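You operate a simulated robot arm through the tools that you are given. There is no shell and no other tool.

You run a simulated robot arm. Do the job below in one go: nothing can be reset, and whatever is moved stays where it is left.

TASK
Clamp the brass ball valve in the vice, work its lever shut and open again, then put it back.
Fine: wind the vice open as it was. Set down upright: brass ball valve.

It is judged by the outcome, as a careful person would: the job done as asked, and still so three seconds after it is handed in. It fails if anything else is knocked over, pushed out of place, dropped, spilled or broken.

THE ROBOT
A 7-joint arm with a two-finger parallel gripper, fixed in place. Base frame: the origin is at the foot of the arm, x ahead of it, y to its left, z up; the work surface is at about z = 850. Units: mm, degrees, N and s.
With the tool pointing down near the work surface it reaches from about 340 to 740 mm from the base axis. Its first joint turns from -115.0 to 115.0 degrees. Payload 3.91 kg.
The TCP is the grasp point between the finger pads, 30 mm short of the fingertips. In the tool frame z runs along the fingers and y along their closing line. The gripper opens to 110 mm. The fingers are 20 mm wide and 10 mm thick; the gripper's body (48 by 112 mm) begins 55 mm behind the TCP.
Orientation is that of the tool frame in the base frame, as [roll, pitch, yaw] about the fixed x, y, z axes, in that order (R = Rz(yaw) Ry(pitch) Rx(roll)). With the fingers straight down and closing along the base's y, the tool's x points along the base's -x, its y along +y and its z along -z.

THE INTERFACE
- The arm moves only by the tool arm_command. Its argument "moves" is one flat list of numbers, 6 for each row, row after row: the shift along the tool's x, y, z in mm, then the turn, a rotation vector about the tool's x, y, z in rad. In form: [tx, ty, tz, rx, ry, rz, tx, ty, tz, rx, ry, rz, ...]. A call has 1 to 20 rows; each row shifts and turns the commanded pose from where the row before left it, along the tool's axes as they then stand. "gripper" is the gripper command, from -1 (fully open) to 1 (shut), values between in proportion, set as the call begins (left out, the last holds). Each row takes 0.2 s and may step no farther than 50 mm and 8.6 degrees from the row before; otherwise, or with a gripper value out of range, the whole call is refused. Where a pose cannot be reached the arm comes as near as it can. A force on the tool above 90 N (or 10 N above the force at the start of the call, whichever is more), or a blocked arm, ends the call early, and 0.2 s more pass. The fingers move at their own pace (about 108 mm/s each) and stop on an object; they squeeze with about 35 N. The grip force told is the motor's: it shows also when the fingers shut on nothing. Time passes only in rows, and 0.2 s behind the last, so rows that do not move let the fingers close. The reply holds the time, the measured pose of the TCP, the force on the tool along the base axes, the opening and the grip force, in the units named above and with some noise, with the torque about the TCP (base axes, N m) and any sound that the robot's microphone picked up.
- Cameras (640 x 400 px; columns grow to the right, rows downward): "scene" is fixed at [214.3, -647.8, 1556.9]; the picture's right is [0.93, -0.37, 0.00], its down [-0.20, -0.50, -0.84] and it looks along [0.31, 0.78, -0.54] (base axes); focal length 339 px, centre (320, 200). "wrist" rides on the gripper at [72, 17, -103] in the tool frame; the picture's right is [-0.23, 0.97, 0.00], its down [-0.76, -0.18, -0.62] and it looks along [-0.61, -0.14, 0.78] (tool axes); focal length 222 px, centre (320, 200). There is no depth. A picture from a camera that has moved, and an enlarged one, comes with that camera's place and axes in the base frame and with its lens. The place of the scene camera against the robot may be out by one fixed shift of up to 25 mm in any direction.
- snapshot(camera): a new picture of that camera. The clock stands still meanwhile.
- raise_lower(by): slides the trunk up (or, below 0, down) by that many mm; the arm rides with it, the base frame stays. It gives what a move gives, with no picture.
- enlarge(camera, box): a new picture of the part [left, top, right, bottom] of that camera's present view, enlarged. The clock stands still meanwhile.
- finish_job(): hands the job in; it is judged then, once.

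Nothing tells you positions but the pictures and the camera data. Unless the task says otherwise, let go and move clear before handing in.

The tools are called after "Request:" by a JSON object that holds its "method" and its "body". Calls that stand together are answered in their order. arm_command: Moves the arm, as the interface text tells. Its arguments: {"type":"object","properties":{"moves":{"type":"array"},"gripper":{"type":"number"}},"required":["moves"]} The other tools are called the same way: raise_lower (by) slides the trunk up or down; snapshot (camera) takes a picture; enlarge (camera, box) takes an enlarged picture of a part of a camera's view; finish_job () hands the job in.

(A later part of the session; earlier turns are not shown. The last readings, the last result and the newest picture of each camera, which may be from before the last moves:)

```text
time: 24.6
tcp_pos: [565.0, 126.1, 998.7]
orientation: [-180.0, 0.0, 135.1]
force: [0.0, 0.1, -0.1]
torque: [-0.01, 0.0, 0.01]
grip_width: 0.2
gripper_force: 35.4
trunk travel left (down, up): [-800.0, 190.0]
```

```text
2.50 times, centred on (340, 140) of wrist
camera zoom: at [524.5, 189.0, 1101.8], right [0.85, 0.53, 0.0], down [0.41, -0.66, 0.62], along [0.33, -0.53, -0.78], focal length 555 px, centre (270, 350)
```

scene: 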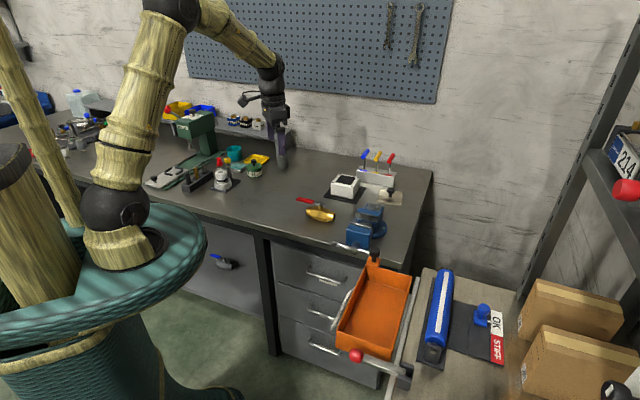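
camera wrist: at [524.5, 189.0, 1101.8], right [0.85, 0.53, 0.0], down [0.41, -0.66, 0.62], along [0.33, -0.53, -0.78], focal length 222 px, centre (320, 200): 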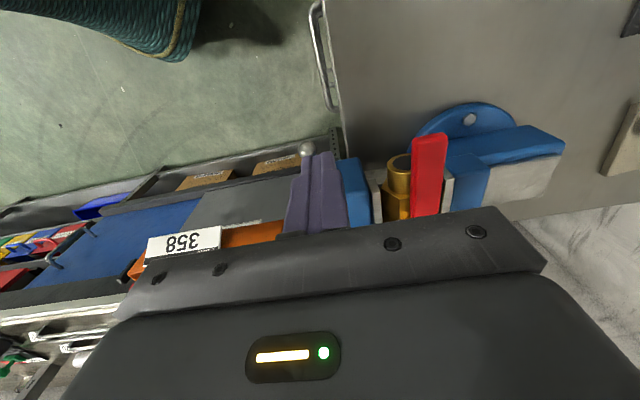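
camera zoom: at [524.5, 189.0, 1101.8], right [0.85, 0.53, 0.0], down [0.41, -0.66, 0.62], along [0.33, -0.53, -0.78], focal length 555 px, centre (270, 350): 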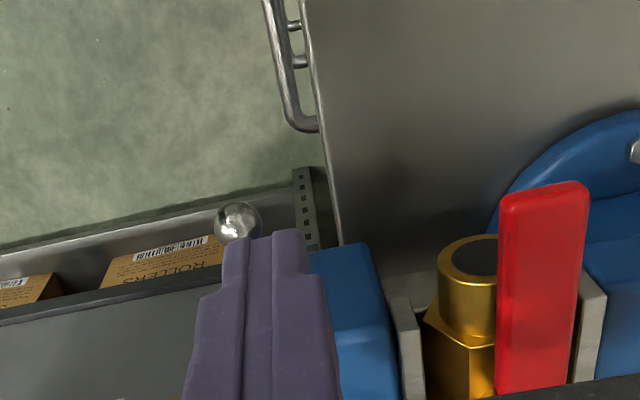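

Request:
{"method": "arm_command", "body": {"moves": [0, -8, -45, 0, 0, 0, -43, -8, -5, 0, 0, 0, -43, -8, 0, 0, 0, 0, -43, -8, 0, 0, 0, 0, 0, 0, 0, 0, 0, 0], "gripper": -1}}

Request:
{"method": "snapshot", "body": {"camera": "wrist"}}

Request:
{"method": "enlarge", "body": {"camera": "wrist", "box": [240, 0, 400, 200]}}

```text
time: 25.8
tcp_pos: [632.7, 12.5, 1046.6]
orientation: [180.0, 0.0, 135.0]
force: [0.4, 0.9, -0.5]
torque: [-0.04, 0.0, 0.02]
grip_width: 109.8
gripper_force: 0.2
trunk travel left (down, up): [-800.0, 190.0]
```

```text
taken
camera wrist: at [591.4, 76.1, 1150.9], right [0.85, 0.53, 0.0], down [0.41, -0.66, 0.62], along [0.33, -0.53, -0.78], focal length 222 px, centre (320, 200)
```

wrist: 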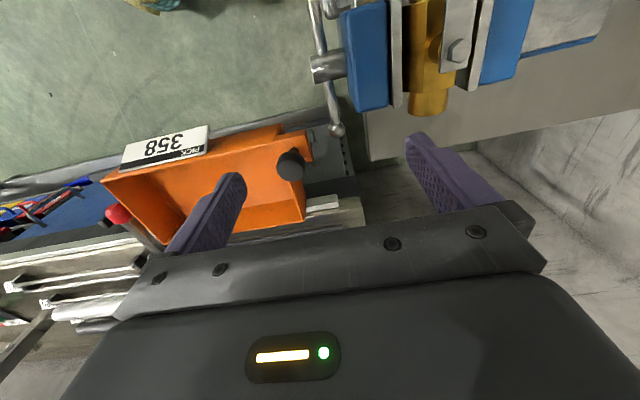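

```text
2.00 times, centred on (320, 100) of wrist
camera zoom: at [591.4, 76.1, 1150.9], right [0.85, 0.53, 0.0], down [0.41, -0.66, 0.62], along [0.33, -0.53, -0.78], focal length 444 px, centre (320, 400)
```

zoom: 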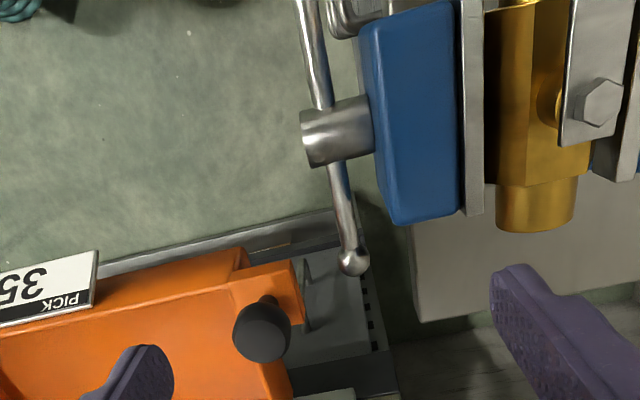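

The handle balls are at about U=332 and 468, V≈468, z≈889, so the screw axis is at U≈400 with radius ≈67 mm. I'll use the closed fingertips as a post to push the handle clockwise, starting just above the right-hand ball.

Request:
{"method": "arm_command", "body": {"moves": [-21.2, 12, 0, 0, 0, 0, 0, 0, 0, 0, 0, 0, 0, 0, 0, 0, 0, 0, 0, 0, 35, 0, 0, 0, 0, 0, 35, 0, 0, 0, 0, 0, 33, 0, 0, 0, 0, 0, 0, 0, 0, 0], "gripper": 1}}

Request:
{"method": "snapshot", "body": {"camera": "wrist"}}

Request:
{"method": "enlarge", "body": {"camera": "scene", "box": [320, 190, 400, 270]}}

Request:
{"method": "enlarge", "body": {"camera": "wrist", "box": [220, 30, 420, 220]}}

```text
time: 27.4
tcp_pos: [655.9, 5.9, 945.9]
orientation: [-180.0, 0.1, 135.0]
force: [-0.6, 0.4, 0.5]
torque: [-0.01, 0.01, -0.04]
grip_width: 0.0
gripper_force: 35.1
trunk travel left (down, up): [-800.0, 190.0]
```

```text
taken
camera wrist: at [615.0, 68.8, 1050.3], right [0.85, 0.53, 0.0], down [0.41, -0.66, 0.62], along [0.33, -0.53, -0.78], focal length 222 px, centre (320, 200)
```

wrist: 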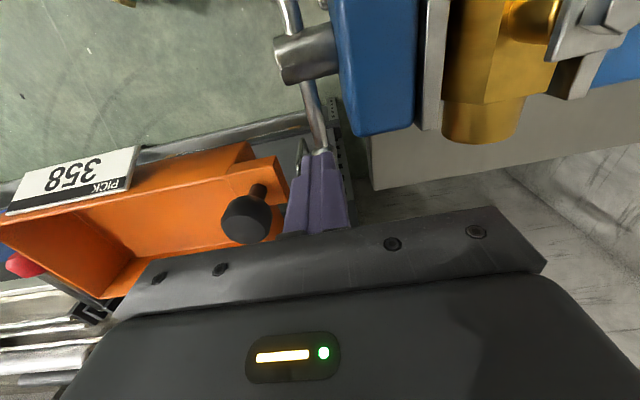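

```text
5.00 times, centred on (360, 230) of scene
camera zoom: at [214.3, -647.8, 1556.9], right [0.93, -0.37, 0.0], down [-0.2, -0.5, -0.84], along [0.31, 0.78, -0.54], focal length 1697 px, centre (120, 50)
```

zoom: 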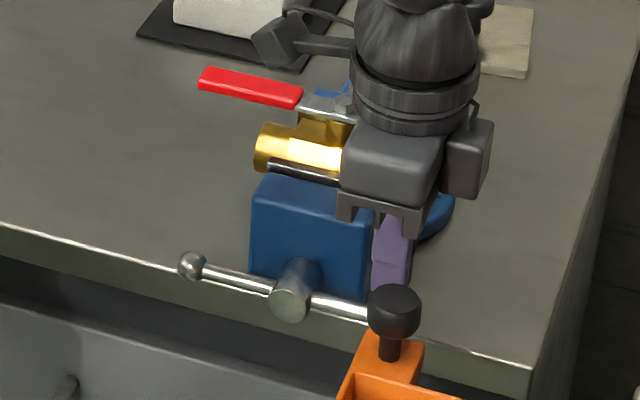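

```text
2.11 times, centred on (320, 125) of wrist
camera zoom: at [615.0, 68.8, 1050.3], right [0.85, 0.53, 0.0], down [0.41, -0.66, 0.62], along [0.33, -0.53, -0.78], focal length 468 px, centre (320, 358)
```

zoom: 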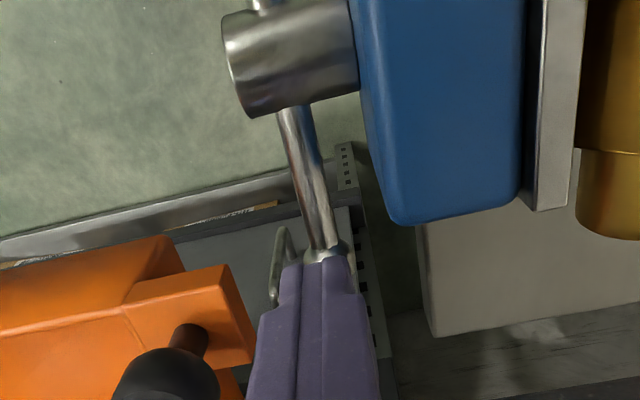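

Request:
{"method": "arm_command", "body": {"moves": [0, 0, 8, 0, 0, 0, 0, 0, 8, 0, 0, 0, 0, 0, 6, 0, 0, 0, 0, 0, 0, 0, 0, 0]}}

Request:
{"method": "enlarge", "body": {"camera": "scene", "box": [320, 190, 400, 270]}}

```text
time: 28.4
tcp_pos: [657.0, 6.9, 923.7]
orientation: [-180.0, -0.1, 135.1]
force: [-0.8, -0.5, 2.3]
torque: [-0.04, 0.02, 0.0]
grip_width: 0.0
gripper_force: 35.5
trunk travel left (down, up): [-800.0, 190.0]
```

```text
5.00 times, centred on (360, 230) of scene
camera zoom: at [214.3, -647.8, 1556.9], right [0.93, -0.37, 0.0], down [-0.2, -0.5, -0.84], along [0.31, 0.78, -0.54], focal length 1697 px, centre (120, 50)
```

zoom: 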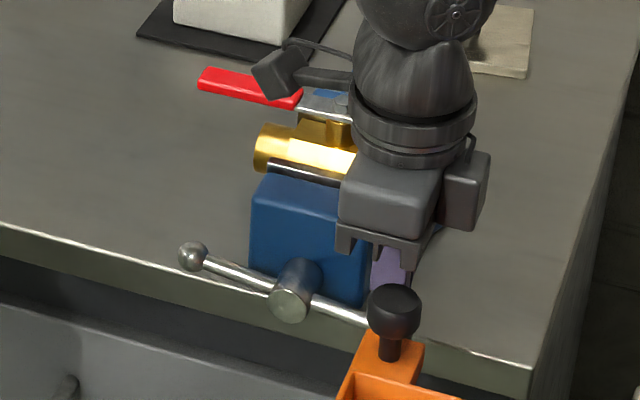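

The handle turns easily with about 2 N of resistance, and the left ball rose as intended. Continuing the push down on the right, staying above the bin's knob.

Request:
{"method": "arm_command", "body": {"moves": [0, 0, 7, 0, 0, 0, 0, 0, 6, 0, 0, 0, 0, 0, 5, 0, 0, 0, 0, 0, 0, 0, 0, 0]}}

Request:
{"method": "enlarge", "body": {"camera": "scene", "box": [320, 190, 400, 270]}}

Request:
{"method": "snapshot", "body": {"camera": "wrist"}}

```text
time: 29.4
tcp_pos: [658.0, 6.3, 905.6]
orientation: [180.0, 0.0, 135.0]
force: [0.8, 0.3, 2.3]
torque: [0.02, -0.05, -0.02]
grip_width: 0.0
gripper_force: 35.1
trunk travel left (down, up): [-800.0, 190.0]
```

```text
5.00 times, centred on (360, 230) of scene
camera zoom: at [214.3, -647.8, 1556.9], right [0.93, -0.37, 0.0], down [-0.2, -0.5, -0.84], along [0.31, 0.78, -0.54], focal length 1697 px, centre (120, 50)
```

zoom: 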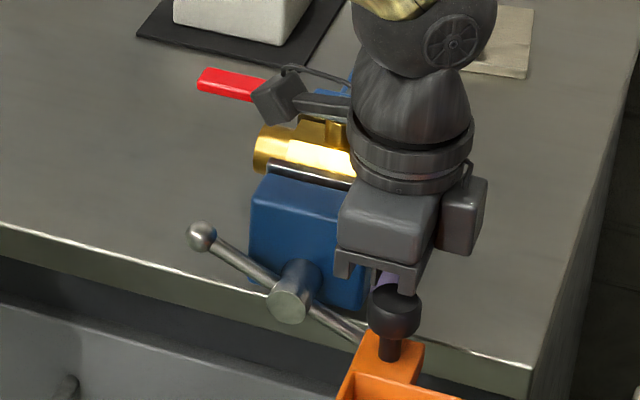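

```text
taken
camera wrist: at [616.7, 69.2, 1010.0], right [0.85, 0.53, 0.0], down [0.41, -0.66, 0.62], along [0.33, -0.53, -0.78], focal length 222 px, centre (320, 200)
```

wrist: 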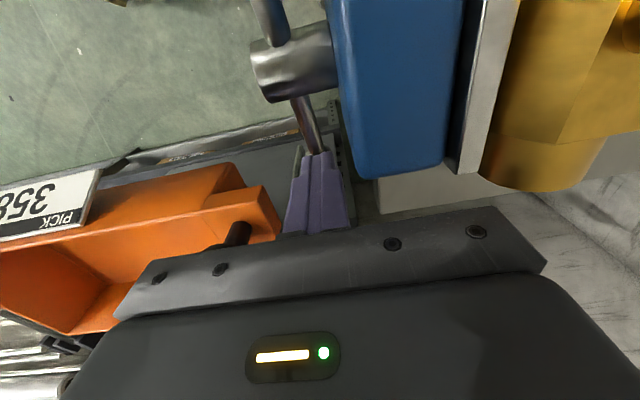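

The handle is now about 20° round. I'll lift, go over to the left side and come down just left of the raised left ball.

Request:
{"method": "arm_command", "body": {"moves": [0, 0, -30, 0, 0, 0, 0, 0, -40, 0, 0, 0, 0, 0, -30, 0, 0, 0, 38.6, 0, 0, 0, 0, 0, 38.6, 0, 0, 0, 0, 0, 38.6, 0, 0, 0, 0, 0, 38.7, 0, 0, 0, 0, 0, 0, 0, 38, 0, 0, 0, 0, 0, 37, 0, 0, 0, 0, 0, 0, 0, 0, 0]}}

Request:
{"method": "snapshot", "body": {"camera": "wrist"}}

Request:
{"method": "enlarge", "body": {"camera": "scene", "box": [300, 180, 400, 270]}}

```text
time: 31.6
tcp_pos: [547.3, 116.4, 931.4]
orientation: [-180.0, -0.1, 135.1]
force: [-0.4, 0.2, -0.5]
torque: [0.0, -0.02, 0.02]
grip_width: 0.0
gripper_force: 35.7
trunk travel left (down, up): [-800.0, 190.0]
```

```text
taken
camera wrist: at [505.5, 178.7, 1035.3], right [0.85, 0.53, 0.0], down [0.41, -0.66, 0.62], along [0.33, -0.53, -0.78], focal length 222 px, centre (320, 200)
```

wrist: 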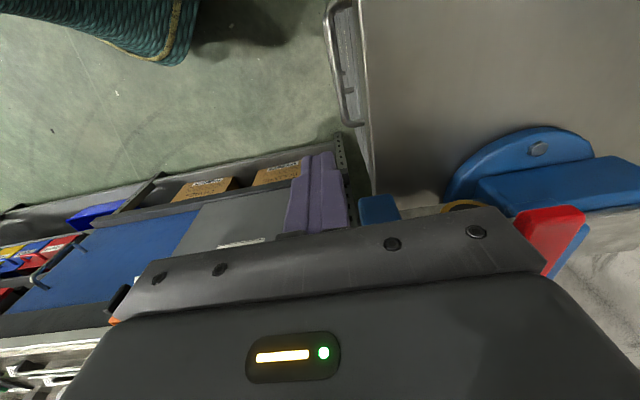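

```text
4.44 times, centred on (350, 225) of scene
camera zoom: at [214.3, -647.8, 1556.9], right [0.93, -0.37, 0.0], down [-0.2, -0.5, -0.84], along [0.31, 0.78, -0.54], focal length 1508 px, centre (187, 89)
```

zoom: 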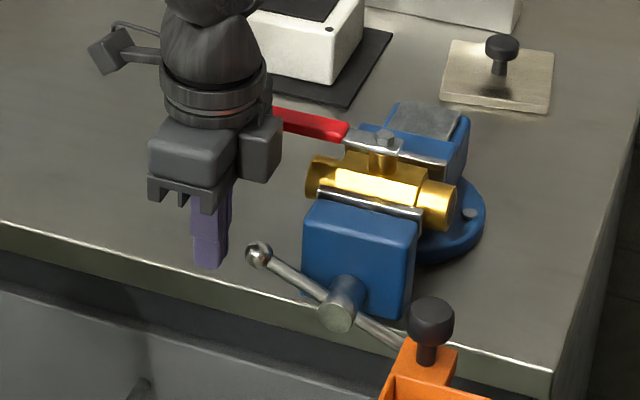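

Request:
{"method": "arm_command", "body": {"moves": [-13.5, 1, 2, 0, 0, 0, -8.1, 0, -15.5, 0, 0, 0, -11.8, 0, -12.9, 0, 0, 0, -14.8, 0, -9.4, 0, 0, 0, -16.7, 0, -5.3, 0, 0, 0, 0, 0, 0, 0, 0, 0]}}

Request:
{"method": "snapshot", "body": {"camera": "wrist"}}

Request:
{"method": "enlarge", "body": {"camera": "scene", "box": [300, 180, 400, 270]}}

```text
time: 33.0
tcp_pos: [594.1, 70.2, 972.5]
orientation: [-179.9, 0.1, 135.1]
force: [0.2, -0.2, -0.9]
torque: [-0.01, -0.01, 0.0]
grip_width: 0.1
gripper_force: 34.9
trunk travel left (down, up): [-800.0, 190.0]
```

```text
taken
camera wrist: at [553.4, 132.2, 1075.9], right [0.85, 0.53, 0.0], down [0.41, -0.66, 0.62], along [0.33, -0.53, -0.78], focal length 222 px, centre (320, 200)
```

wrist: 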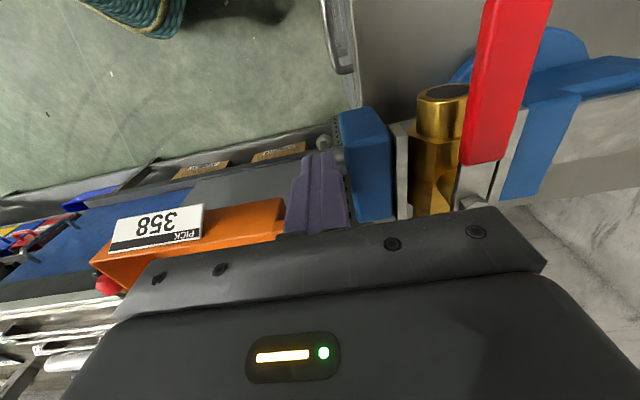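

```text
4.44 times, centred on (350, 225) of scene
camera zoom: at [214.3, -647.8, 1556.9], right [0.93, -0.37, 0.0], down [-0.2, -0.5, -0.84], along [0.31, 0.78, -0.54], focal length 1508 px, centre (187, 89)
```

zoom: 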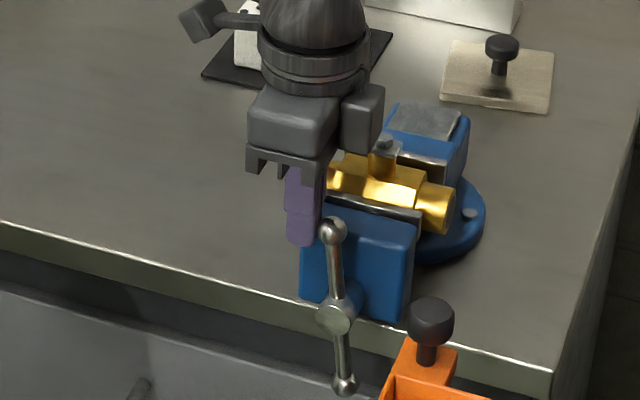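

Request:
{"method": "arm_command", "body": {"moves": [-11.6, 0, -2, 0, 0, 0, -17.3, 0, -1, 0, 0, 0, -16.2, 0, 4, 0, 0, 0, -13.9, 0, 8.6, 0, 0, 0, -10, 0, 5.9, 0, 0, 0, -10.4, 0, 12.5, 0, 0, 0, -5.6, 0, 16.2, 0, 0, 0, 0, 0, 0, 0, 0, 0]}}

Request:
{"method": "enlarge", "body": {"camera": "scene", "box": [300, 180, 400, 270]}}

Request:
{"method": "snapshot", "body": {"camera": "wrist"}}

```text
time: 34.5
tcp_pos: [638.7, 24.7, 959.9]
orientation: [179.4, -0.9, 135.6]
force: [-42.1, 11.3, 50.5]
torque: [-0.27, 1.19, -0.45]
grip_width: 0.0
gripper_force: 35.1
trunk travel left (down, up): [-800.0, 190.0]
stopped in row 7: the force on the tool passed its limit at 103 N (the readings are from after the stop); the commanded pose is now the measured one
```

```text
4.44 times, centred on (350, 225) of scene
camera zoom: at [214.3, -647.8, 1556.9], right [0.93, -0.37, 0.0], down [-0.2, -0.5, -0.84], along [0.31, 0.78, -0.54], focal length 1508 px, centre (187, 89)
```

zoom: 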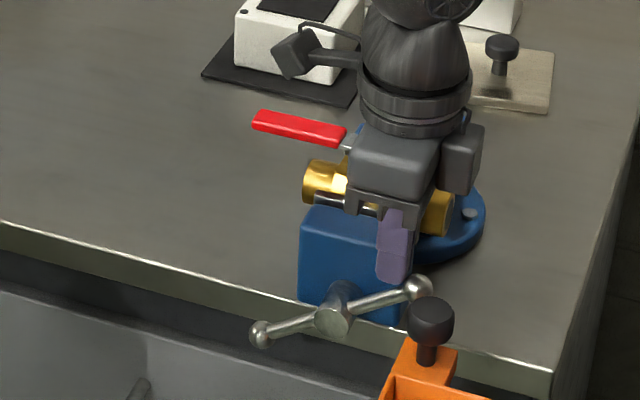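

```text
taken
camera wrist: at [598.8, 85.2, 1064.9], right [0.84, 0.54, 0.01], down [0.42, -0.67, 0.61], along [0.33, -0.51, -0.79], focal length 222 px, centre (320, 200)
```

wrist: 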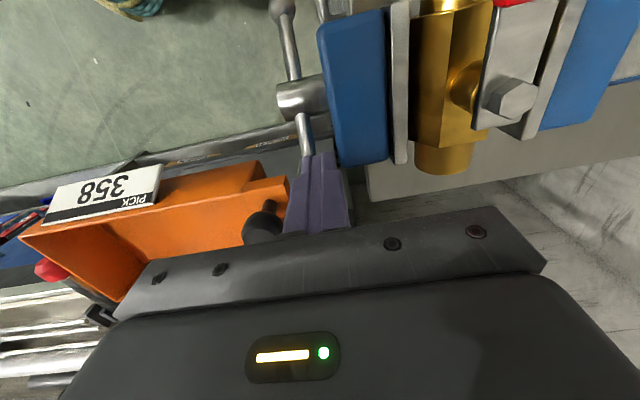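

The handle stopped against real resistance with the ball at about +25° on the right. That may mean the jaws are already tight on the valve, so I'll inspect the gap.

Request:
{"method": "enlarge", "body": {"camera": "wrist", "box": [310, 0, 620, 200]}}

Request:
{"method": "enlarge", "body": {"camera": "scene", "box": [340, 200, 390, 260]}}

```text
2.00 times, centred on (465, 100) of wrist
camera zoom: at [598.8, 85.2, 1064.9], right [0.84, 0.54, 0.01], down [0.42, -0.67, 0.61], along [0.33, -0.51, -0.79], focal length 444 px, centre (30, 400)
```

zoom: 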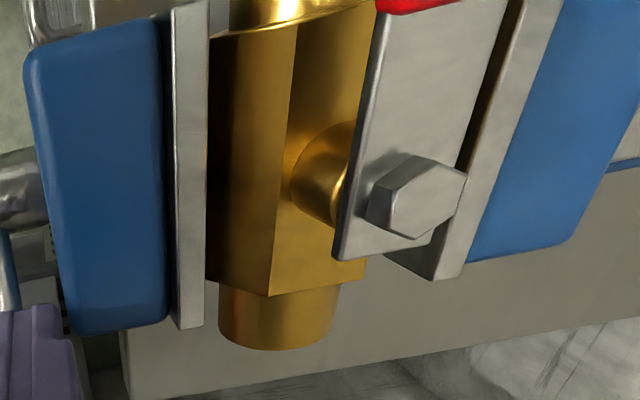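

```text
6.67 times, centred on (365, 230) of scene
camera zoom: at [214.3, -647.8, 1556.9], right [0.93, -0.37, 0.0], down [-0.2, -0.5, -0.84], along [0.31, 0.78, -0.54], focal length 2262 px, centre (20, 0)
```

zoom: 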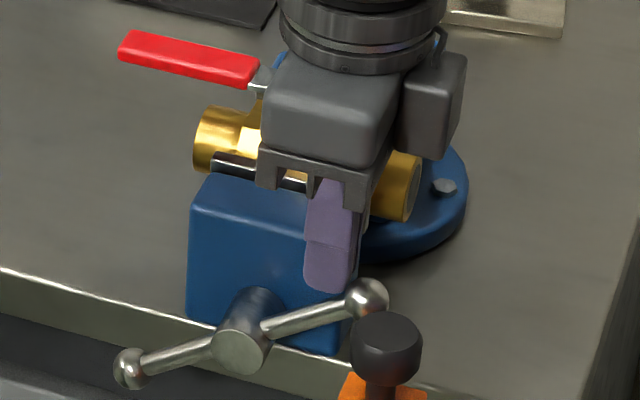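

Request:
{"method": "arm_command", "body": {"moves": [0, 0, -20, 0, 0, 0, 0, 0, -40, 0, 0, 0, 0, 0, -40, 0, 0, 0, 0, 0, 0, 0, 0, 0]}}

```text
time: 35.5
tcp_pos: [651.7, 20.8, 1052.8]
orientation: [179.7, -0.5, 135.4]
force: [0.1, -0.2, -0.5]
torque: [0.04, -0.01, 0.01]
grip_width: 0.0
gripper_force: 35.4
trunk travel left (down, up): [-800.0, 190.0]
```

Request:
{"method": "arm_command", "body": {"moves": [0, 0, -10, 0.0052, -0.0087, 0.007, 0, 42, -3, 0, 0, 0, 0, 42, -3, 0, 0, 0, 0, 0, 0, 0, 0, 0]}}

Request:
{"method": "snapshot", "body": {"camera": "wrist"}}

Request:
{"method": "enlarge", "body": {"camera": "wrist", "box": [240, 0, 400, 120]}}

```text
time: 36.5
tcp_pos: [710.7, 79.3, 1066.7]
orientation: [180.0, -0.1, 135.0]
force: [-0.5, 0.1, -0.4]
torque: [-0.02, 0.0, 0.03]
grip_width: 0.0
gripper_force: 34.6
trunk travel left (down, up): [-800.0, 190.0]
```

```text
taken
camera wrist: at [670.7, 142.5, 1170.1], right [0.85, 0.53, 0.0], down [0.41, -0.67, 0.62], along [0.33, -0.53, -0.78], focal length 222 px, centre (320, 200)
```

wrist: 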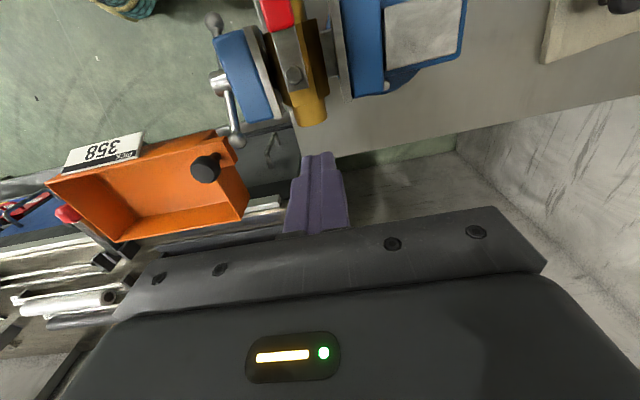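

```text
3.33 times, centred on (320, 60) of wrist
camera zoom: at [670.7, 142.5, 1170.1], right [0.85, 0.53, 0.0], down [0.41, -0.67, 0.62], along [0.33, -0.53, -0.78], focal length 740 px, centre (320, 667)
```

zoom: 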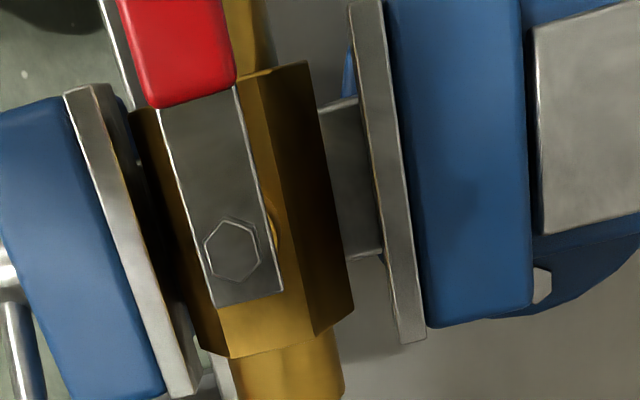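

Comparing with the earlier view from the same place, the gap got wider, so clockwise opens this vice and it ran to its open stop. I'll measure how far it moved and where the handle is now, then wind it the other way.

Request:
{"method": "enlarge", "body": {"camera": "wrist", "box": [190, 0, 310, 160]}}

Request:
{"method": "enlarge", "body": {"camera": "wrist", "box": [245, 10, 325, 120]}}

Request:
{"method": "enlarge", "body": {"camera": "scene", "box": [325, 225, 385, 265]}}

```text
2.50 times, centred on (250, 80) of wrist
camera zoom: at [670.7, 142.5, 1170.1], right [0.85, 0.53, 0.0], down [0.41, -0.67, 0.62], along [0.33, -0.53, -0.78], focal length 555 px, centre (495, 500)
```

zoom: 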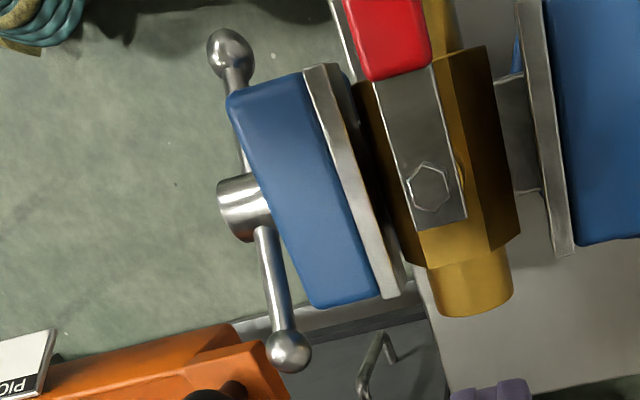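

```text
3.64 times, centred on (285, 65) of wrist
camera zoom: at [670.7, 142.5, 1170.1], right [0.85, 0.53, 0.0], down [0.41, -0.67, 0.62], along [0.33, -0.53, -0.78], focal length 808 px, centre (447, 691)
```

zoom: 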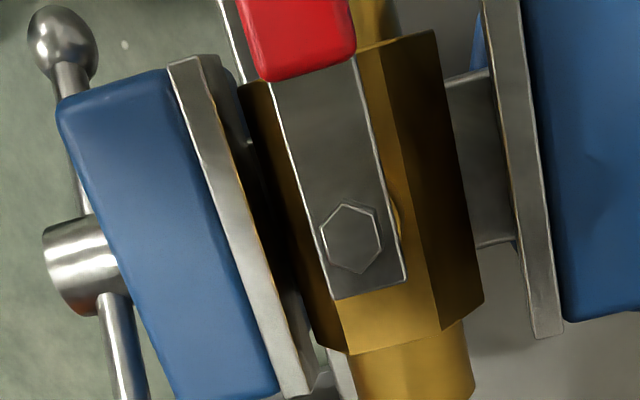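

```text
10.00 times, centred on (355, 245) of scene
camera zoom: at [214.3, -647.8, 1556.9], right [0.93, -0.37, 0.0], down [-0.2, -0.5, -0.84], along [0.31, 0.78, -0.54], focal length 3393 px, centre (-30, -250)
```

zoom: 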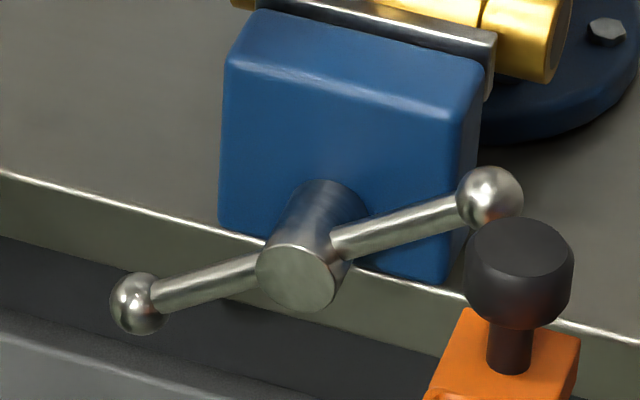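

Clockwise opened it about 7.5 mm in roughly 143°, i.e. nearly 19 mm per turn, so about 315° counter-clockwise from here will clamp the valve. I'll bring the post down just right of the raised right ball.

Request:
{"method": "arm_command", "body": {"moves": [0, -48.7, 0, 0, 0, 0, 0, -48.8, 0, 0, 0, 0, -43, 0, 0, 0, 0, 0, 0, 0, 40, 0, 0, 0, 0, 0, 40, 0, 0, 0, 0, 0, 0, 0, 0, 0]}}

Request:
{"method": "snapshot", "body": {"camera": "wrist"}}

Request:
{"method": "enlarge", "body": {"camera": "scene", "box": [310, 180, 410, 270]}}

```text
time: 37.9
tcp_pos: [669.6, -17.4, 987.1]
orientation: [179.9, -0.1, 135.0]
force: [-0.4, -0.5, 0.4]
torque: [0.0, -0.03, 0.01]
grip_width: 0.1
gripper_force: 35.9
trunk travel left (down, up): [-800.0, 190.0]
```

```text
taken
camera wrist: at [630.2, 45.5, 1090.7], right [0.85, 0.53, 0.0], down [0.41, -0.67, 0.62], along [0.33, -0.53, -0.78], focal length 222 px, centre (320, 200)
```

wrist: 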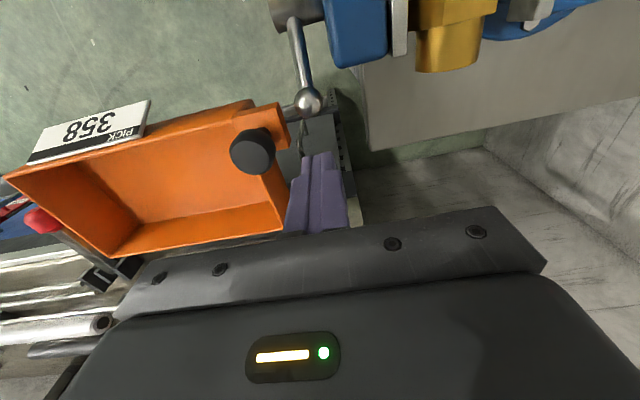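

```text
4.44 times, centred on (360, 225) of scene
camera zoom: at [214.3, -647.8, 1556.9], right [0.93, -0.37, 0.0], down [-0.2, -0.5, -0.84], along [0.31, 0.78, -0.54], focal length 1508 px, centre (142, 89)
```

zoom: 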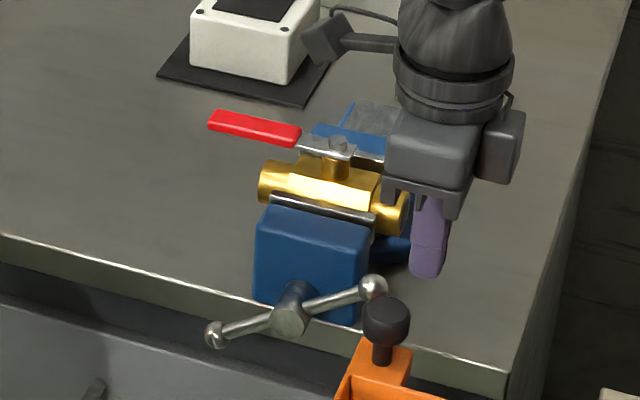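

Request:
{"method": "arm_command", "body": {"moves": [0, 0, 20, 0, 0, 0, 0, 0, 20, 0, 0, 0, 11.5, 0, 0, 0, 0, 0, 10.9, 0.6, -11.3, 0, 0, 0, 14.8, 0.8, -9.4, 0, 0, 0, 16.7, 0.8, -5.3, 0, 0, 0, 0, 0, 0, 0, 0, 0]}}

Request:
{"method": "enlarge", "body": {"camera": "scene", "box": [310, 180, 410, 270]}}

Request:
{"method": "snapshot", "body": {"camera": "wrist"}}

```text
time: 39.5
tcp_pos: [632.5, 20.4, 971.9]
orientation: [-180.0, -0.3, 135.0]
force: [-0.5, -0.1, 0.3]
torque: [-0.02, 0.04, -0.01]
grip_width: 0.0
gripper_force: 35.1
trunk travel left (down, up): [-800.0, 190.0]
```

```text
4.44 times, centred on (360, 225) of scene
camera zoom: at [214.3, -647.8, 1556.9], right [0.93, -0.37, 0.0], down [-0.2, -0.5, -0.84], along [0.31, 0.78, -0.54], focal length 1508 px, centre (142, 89)
```

zoom: 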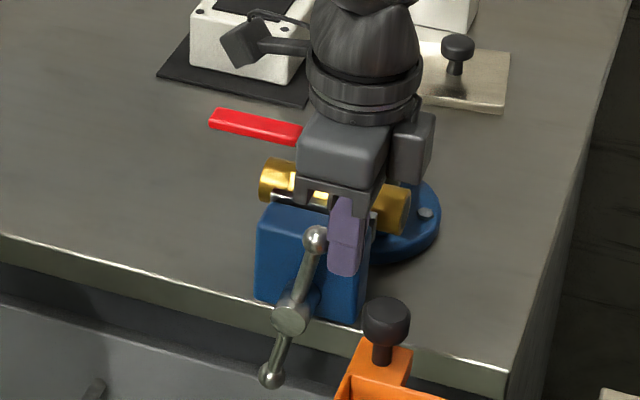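

```text
taken
camera wrist: at [593.1, 83.1, 1075.6], right [0.85, 0.53, 0.0], down [0.42, -0.67, 0.62], along [0.33, -0.53, -0.78], focal length 222 px, centre (320, 200)
```

wrist: 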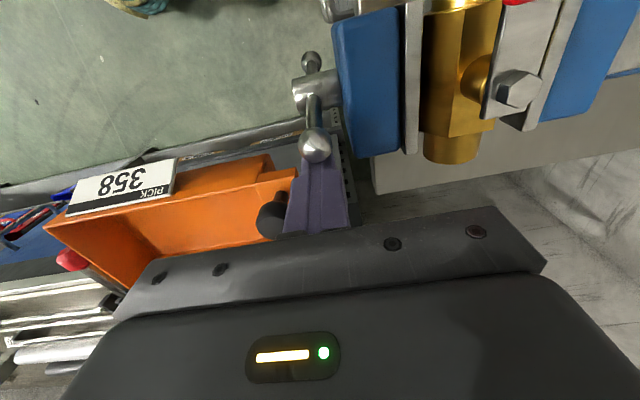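

Request:
{"method": "arm_command", "body": {"moves": [13, 1.5, -2.7, 0, 0, 0, 17.3, 0.8, -1, 0, 0, 0, 16.2, 0.8, 4, 0, 0, 0, 13.9, 0.8, 8.6, 0, 0, 0, 11.9, 0.8, 5.9, 0, 0, 0, 10.4, 0.8, 12.5, 0, 0, 0, 5.6, 0.8, 16.2, 0, 0, 0, 0.7, 0.8, 15, 0, 0, 0, 0, 0, 0, 0, 0, 0]}}

Request:
{"method": "enlarge", "body": {"camera": "scene", "box": [310, 180, 410, 270]}}

Request:
{"method": "snapshot", "body": {"camera": "wrist"}}

```text
time: 41.5
tcp_pos: [575.0, 89.6, 914.1]
orientation: [-180.0, -0.3, 135.0]
force: [-0.8, -0.3, 0.6]
torque: [-0.02, -0.03, 0.01]
grip_width: 0.0
gripper_force: 35.5
trunk travel left (down, up): [-800.0, 190.0]
```

```text
4.44 times, centred on (360, 225) of scene
camera zoom: at [214.3, -647.8, 1556.9], right [0.93, -0.37, 0.0], down [-0.2, -0.5, -0.84], along [0.31, 0.78, -0.54], focal length 1508 px, centre (142, 89)
```

zoom: 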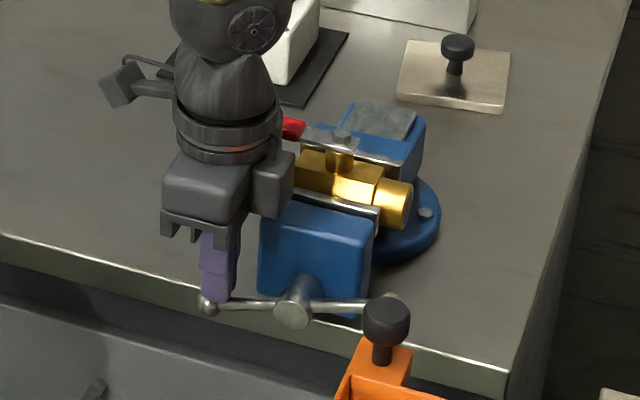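

```text
taken
camera wrist: at [534.7, 151.7, 1017.7], right [0.85, 0.53, 0.0], down [0.41, -0.67, 0.62], along [0.33, -0.53, -0.78], focal length 222 px, centre (320, 200)
```

wrist: 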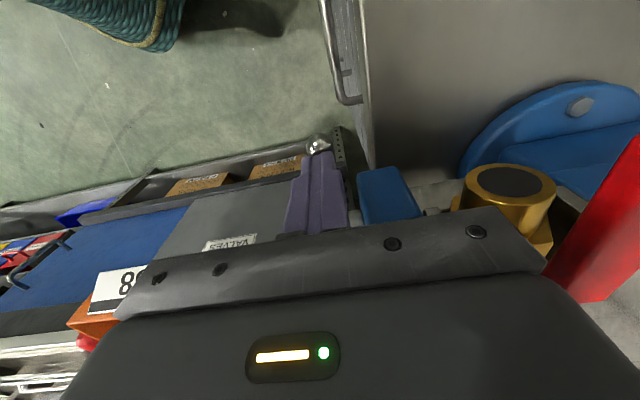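

Request:
{"method": "arm_command", "body": {"moves": [2, 0.5, 9, 0, 0, 0, 1, 0.5, 9, 0, 0, 0, 0, 0, 0, 0, 0, 0]}}

Request:
{"method": "arm_command", "body": {"moves": [0, 0, -40, 0, 0, 0, 0, 0, -45, 0, 0, 0, 0, 0, -15, 0, 0, 0, -40, 0, 0, 0, 0, 0, -40, 0, 0, 0, 0, 0, -40, 0, 0, 0, 0, 0, -27, 0, 0, 0, 0, 0, 0, 0, 0, 0, 0, 0]}}

Request:
{"method": "enlarge", "body": {"camera": "scene", "box": [310, 180, 410, 270]}}

Request:
{"method": "snapshot", "body": {"camera": "wrist"}}

```text
time: 42.2
tcp_pos: [574.8, 90.6, 896.3]
orientation: [180.0, -0.1, 135.0]
force: [-0.1, 0.6, 0.1]
torque: [-0.01, -0.01, 0.01]
grip_width: 0.1
gripper_force: 35.0
trunk travel left (down, up): [-800.0, 190.0]
```

```text
time: 44.0
tcp_pos: [678.8, -11.2, 995.0]
orientation: [180.0, -0.1, 135.0]
force: [-0.4, -0.3, 0.6]
torque: [-0.02, 0.03, 0.0]
grip_width: 0.2
gripper_force: 34.9
trunk travel left (down, up): [-800.0, 190.0]
```

```text
4.44 times, centred on (360, 225) of scene
camera zoom: at [214.3, -647.8, 1556.9], right [0.93, -0.37, 0.0], down [-0.2, -0.5, -0.84], along [0.31, 0.78, -0.54], focal length 1508 px, centre (142, 89)
```

zoom: 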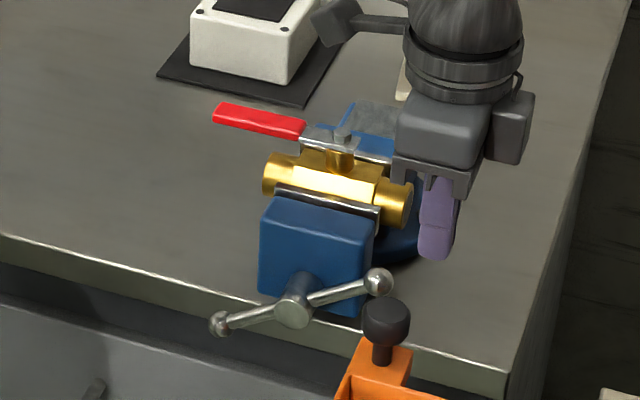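

```text
taken
camera wrist: at [639.4, 51.2, 1098.8], right [0.85, 0.53, 0.0], down [0.41, -0.67, 0.62], along [0.33, -0.53, -0.78], focal length 222 px, centre (320, 200)
```

wrist: 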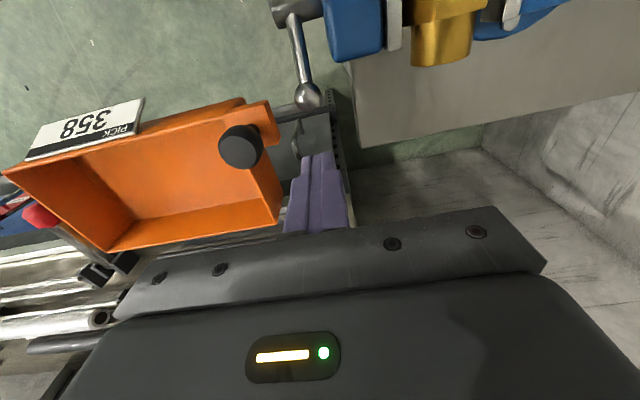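

The handle has gone another half turn. I'll check the jaws and valve from above before the next stroke, as the valve seems to have shifted with the jaw.

Request:
{"method": "arm_command", "body": {"moves": [0, 0, -40, 0, 0, 0, 20, 45, -32, 0, 0, 0, 20, 45, 0, 0, 0, 0, 0, 0, 0, 0, 0, 0]}}

Request:
{"method": "enlarge", "body": {"camera": "wrist", "box": [210, 0, 400, 130]}}

Request:
{"method": "enlarge", "body": {"camera": "scene", "box": [340, 190, 400, 250]}}

```text
refused: row 2 steps farther than a row can; nothing moved
```

```text
3.08 times, centred on (305, 65) of wrist
camera zoom: at [639.4, 51.2, 1098.8], right [0.85, 0.53, 0.0], down [0.41, -0.67, 0.62], along [0.33, -0.53, -0.78], focal length 684 px, centre (366, 615)
```

zoom: 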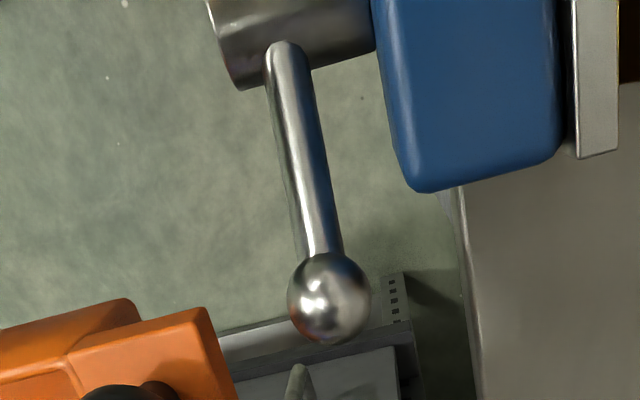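

```text
6.67 times, centred on (370, 220) of scene
camera zoom: at [214.3, -647.8, 1556.9], right [0.93, -0.37, 0.0], down [-0.2, -0.5, -0.84], along [0.31, 0.78, -0.54], focal length 2262 px, centre (-13, 67)
```

zoom: 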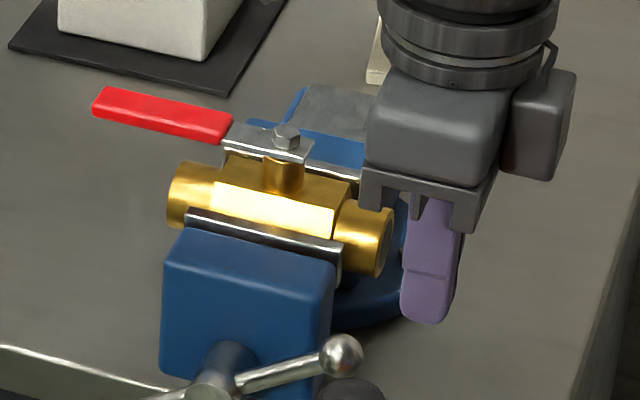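

Request:
{"method": "arm_command", "body": {"moves": [0, 0, -40, 0, 0, 0, 10, 35, -30, 0, 0, 0, 15, 35, 0, 0, 0, 0, 15, 20, 0, 0, 0, 0, 0, 0, 0, 0, 0, 0]}}

Request:
{"method": "snapshot", "body": {"camera": "wrist"}}

Request:
{"method": "enlarge", "body": {"camera": "wrist", "box": [220, 0, 400, 130]}}

```text
time: 45.2
tcp_pos: [713.7, 79.2, 1068.4]
orientation: [179.9, -0.1, 134.9]
force: [-0.4, 0.4, 0.4]
torque: [-0.02, -0.01, 0.02]
grip_width: 0.2
gripper_force: 35.2
trunk travel left (down, up): [-800.0, 190.0]
```

```text
taken
camera wrist: at [673.4, 142.1, 1171.2], right [0.85, 0.53, 0.0], down [0.41, -0.67, 0.62], along [0.33, -0.53, -0.78], focal length 222 px, centre (320, 200)
```

wrist: 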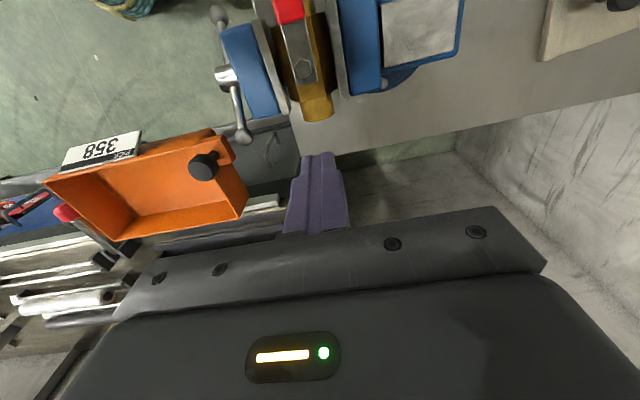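

```text
3.08 times, centred on (310, 65) of wrist
camera zoom: at [673.4, 142.1, 1171.2], right [0.85, 0.53, 0.0], down [0.41, -0.67, 0.62], along [0.33, -0.53, -0.78], focal length 684 px, centre (351, 615)
```

zoom: 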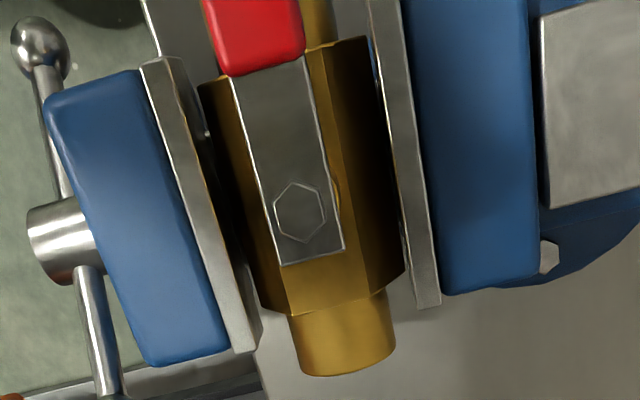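

The slide carries the valve with the jaw, and the gap is now about 52 mm, so roughly 110° more will clamp it. Starting the second counter-clockwise stroke.

Request:
{"method": "arm_command", "body": {"moves": [0, -45, 0, 0, 0, 0, 0, -44.7, 0, 0, 0, 0, -37, 0, 0, 0, 0, 0, 0, 0, 41, 0, 0, 0, 0, 0, 41, 0, 0, 0, 0, 0, 41, 0, 0, 0, 9.4, 0, 0, 0, 0, 0, 12.5, 0.6, -13.8, 0, 0, 0, 14.8, 0.8, -9.4, 0, 0, 0, 16.7, 0.8, -5.3, 0, 0, 0, 0, 0, 0, 0, 0, 0]}}

Request:
{"method": "enlarge", "body": {"camera": "scene", "box": [310, 180, 410, 270]}}

Request:
{"method": "snapshot", "body": {"camera": "wrist"}}

```text
time: 47.6
tcp_pos: [639.2, 30.3, 973.7]
orientation: [180.0, -0.1, 135.0]
force: [0.3, 0.4, -0.3]
torque: [0.03, -0.02, 0.01]
grip_width: 0.0
gripper_force: 35.3
trunk travel left (down, up): [-800.0, 190.0]
```

```text
4.44 times, centred on (360, 225) of scene
camera zoom: at [214.3, -647.8, 1556.9], right [0.93, -0.37, 0.0], down [-0.2, -0.5, -0.84], along [0.31, 0.78, -0.54], focal length 1508 px, centre (142, 89)
```

zoom: 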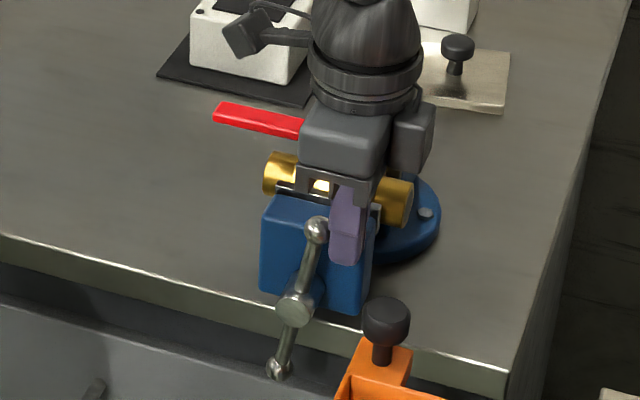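

```text
taken
camera wrist: at [598.7, 92.0, 1076.2], right [0.85, 0.53, 0.0], down [0.41, -0.67, 0.62], along [0.33, -0.53, -0.78], focal length 222 px, centre (320, 200)
```

wrist: 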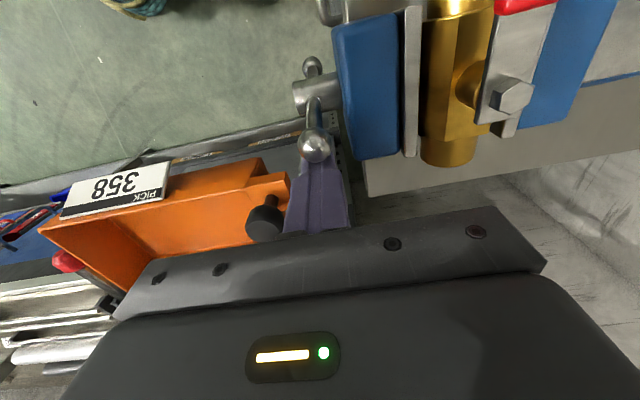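

Request:
{"method": "arm_command", "body": {"moves": [10.7, 0.8, -2.1, 0, 0, 0, 17.3, 0.8, -1, 0, 0, 0, 8.1, 0.4, 2, 0, 0, 0, 8.1, 0.4, 2, 0, 0, 0, 7, 0.4, 4.3, 0, 0, 0, 0, 0, 0, 0, 0, 0]}}

Request:
{"method": "enlarge", "body": {"camera": "scene", "box": [310, 180, 410, 270]}}

Request:
{"method": "snapshot", "body": {"camera": "wrist"}}

```text
time: 49.0
tcp_pos: [611.0, 62.0, 970.5]
orientation: [179.5, 0.4, 134.8]
force: [26.9, -26.2, 30.0]
torque: [-0.64, -0.51, -0.09]
grip_width: 0.0
gripper_force: 34.9
trunk travel left (down, up): [-800.0, 190.0]
```

```text
4.44 times, centred on (360, 225) of scene
camera zoom: at [214.3, -647.8, 1556.9], right [0.93, -0.37, 0.0], down [-0.2, -0.5, -0.84], along [0.31, 0.78, -0.54], focal length 1508 px, centre (142, 89)
```

zoom: 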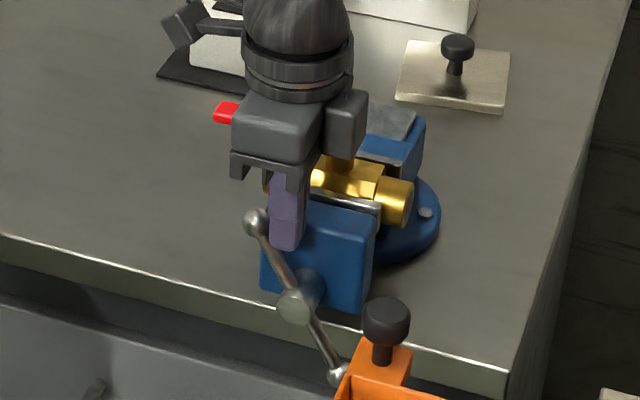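

```text
taken
camera wrist: at [569.5, 124.5, 1072.3], right [0.85, 0.53, 0.01], down [0.4, -0.67, 0.63], along [0.34, -0.53, -0.78], focal length 222 px, centre (320, 200)
```

wrist: 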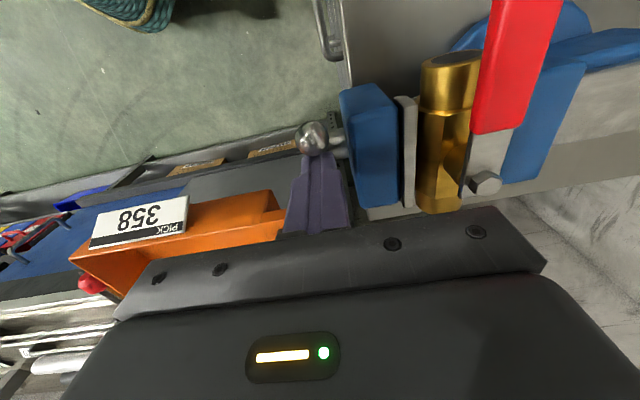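

Request:
{"method": "enlarge", "body": {"camera": "wrist", "box": [330, 30, 580, 220]}}

Request:
{"method": "enlarge", "body": {"camera": "scene", "box": [350, 195, 390, 225]}}

```text
2.11 times, centred on (455, 125) of wrist
camera zoom: at [569.5, 124.5, 1072.3], right [0.85, 0.53, 0.01], down [0.4, -0.67, 0.63], along [0.34, -0.53, -0.78], focal length 468 px, centre (36, 358)
```

zoom: 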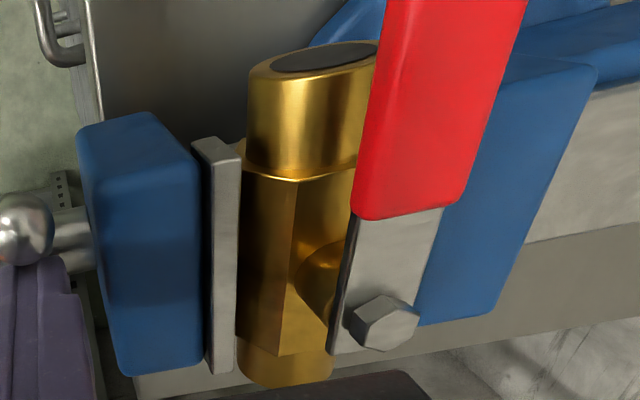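

```text
13.33 times, centred on (370, 210) of scene
camera zoom: at [214.3, -647.8, 1556.9], right [0.93, -0.37, 0.0], down [-0.2, -0.5, -0.84], along [0.31, 0.78, -0.54], focal length 4524 px, centre (-347, 67)
```

zoom: 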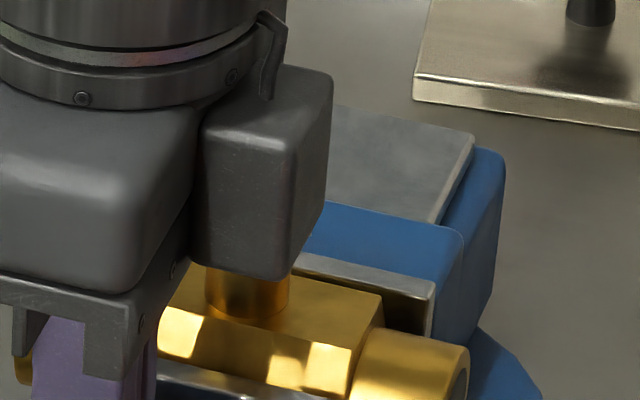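

Request:
{"method": "arm_command", "body": {"moves": [2.5, 0, 2, 0, 0, 0, 0, 0, 0, 0, 0, 0]}}

```text
time: 49.6
tcp_pos: [609.5, 63.3, 968.4]
orientation: [179.4, 0.5, 134.7]
force: [28.2, -27.7, 37.5]
torque: [-0.92, -0.26, -0.36]
grip_width: 0.0
gripper_force: 35.0
trunk travel left (down, up): [-800.0, 190.0]
```

Request:
{"method": "arm_command", "body": {"moves": [2.5, 0, 2.5, 0, 0, 0, 0, 0, 0, 0, 0, 0]}}

Request:
{"method": "snapshot", "body": {"camera": "wrist"}}

```text
time: 50.2
tcp_pos: [609.5, 63.5, 968.8]
orientation: [179.3, 0.7, 134.5]
force: [29.1, -30.0, 46.0]
torque: [-0.85, -0.29, -0.26]
grip_width: 0.1
gripper_force: 35.1
trunk travel left (down, up): [-800.0, 190.0]
```

```text
taken
camera wrist: at [567.1, 126.3, 1070.8], right [0.85, 0.52, 0.02], down [0.4, -0.67, 0.63], along [0.34, -0.53, -0.78], focal length 222 px, centre (320, 200)
```

wrist: 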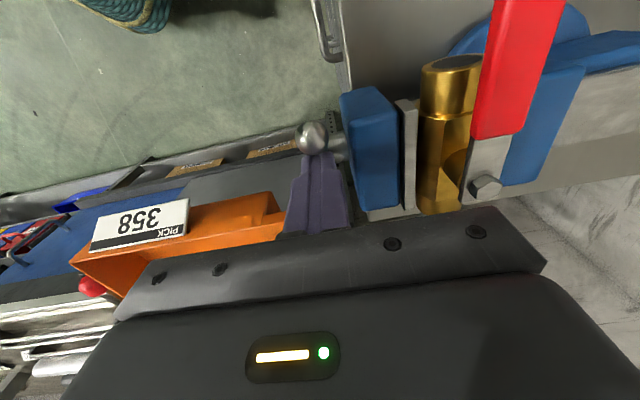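

The handle is firmly stopped at about 4 N·m of torque, so the valve is clamped. Backing off to inspect from above.

Request:
{"method": "arm_command", "body": {"moves": [-6, 0, -6, 0, 0, 0, 0, 0, -42, 0, 0, 0, 0, 0, -48, 0, 0, 0, -30, 30, -8, 0, 0, 0, -30, 30, 0, 0, 0, 0, 0, 25, 0, 0, 0, 0, 0, 0, 0, 0, 0, 0]}}

Request:
{"method": "snapshot", "body": {"camera": "wrist"}}

Request:
{"method": "enlarge", "body": {"camera": "wrist", "box": [220, 0, 400, 130]}}

Request:
{"method": "enlarge", "body": {"camera": "scene", "box": [330, 190, 400, 265]}}

```text
time: 51.9
tcp_pos: [709.5, 84.4, 1065.9]
orientation: [-180.0, -0.2, 135.0]
force: [0.3, 0.4, -0.2]
torque: [0.01, 0.0, -0.04]
grip_width: 0.0
gripper_force: 35.1
trunk travel left (down, up): [-800.0, 190.0]
```

```text
taken
camera wrist: at [669.3, 146.4, 1169.4], right [0.85, 0.53, 0.0], down [0.41, -0.67, 0.62], along [0.33, -0.53, -0.78], focal length 222 px, centre (320, 200)
```

wrist: 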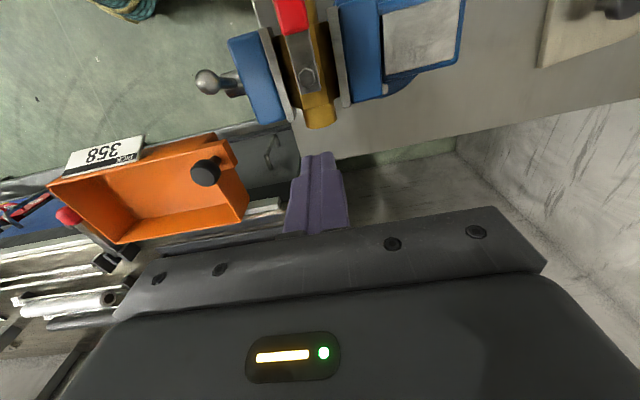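

```text
3.08 times, centred on (310, 65) of wrist
camera zoom: at [669.3, 146.4, 1169.4], right [0.85, 0.53, 0.0], down [0.41, -0.67, 0.62], along [0.33, -0.53, -0.78], focal length 684 px, centre (351, 615)
```

zoom: 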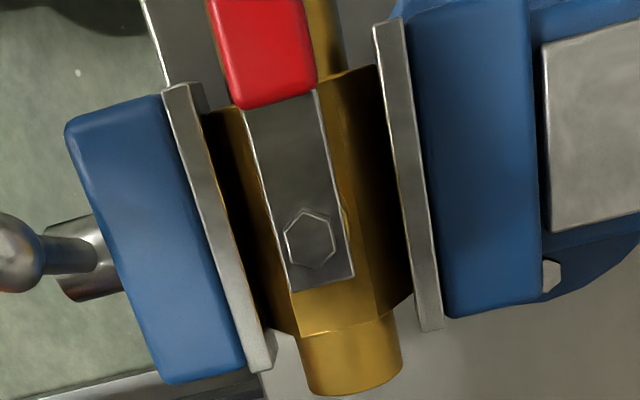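

```text
5.33 times, centred on (365, 228) of scene
camera zoom: at [214.3, -647.8, 1556.9], right [0.93, -0.37, 0.0], down [-0.2, -0.5, -0.84], along [0.31, 0.78, -0.54], focal length 1810 px, centre (80, 53)
```

zoom: 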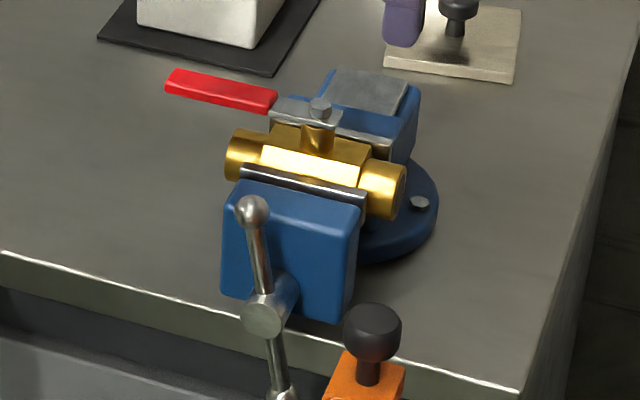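

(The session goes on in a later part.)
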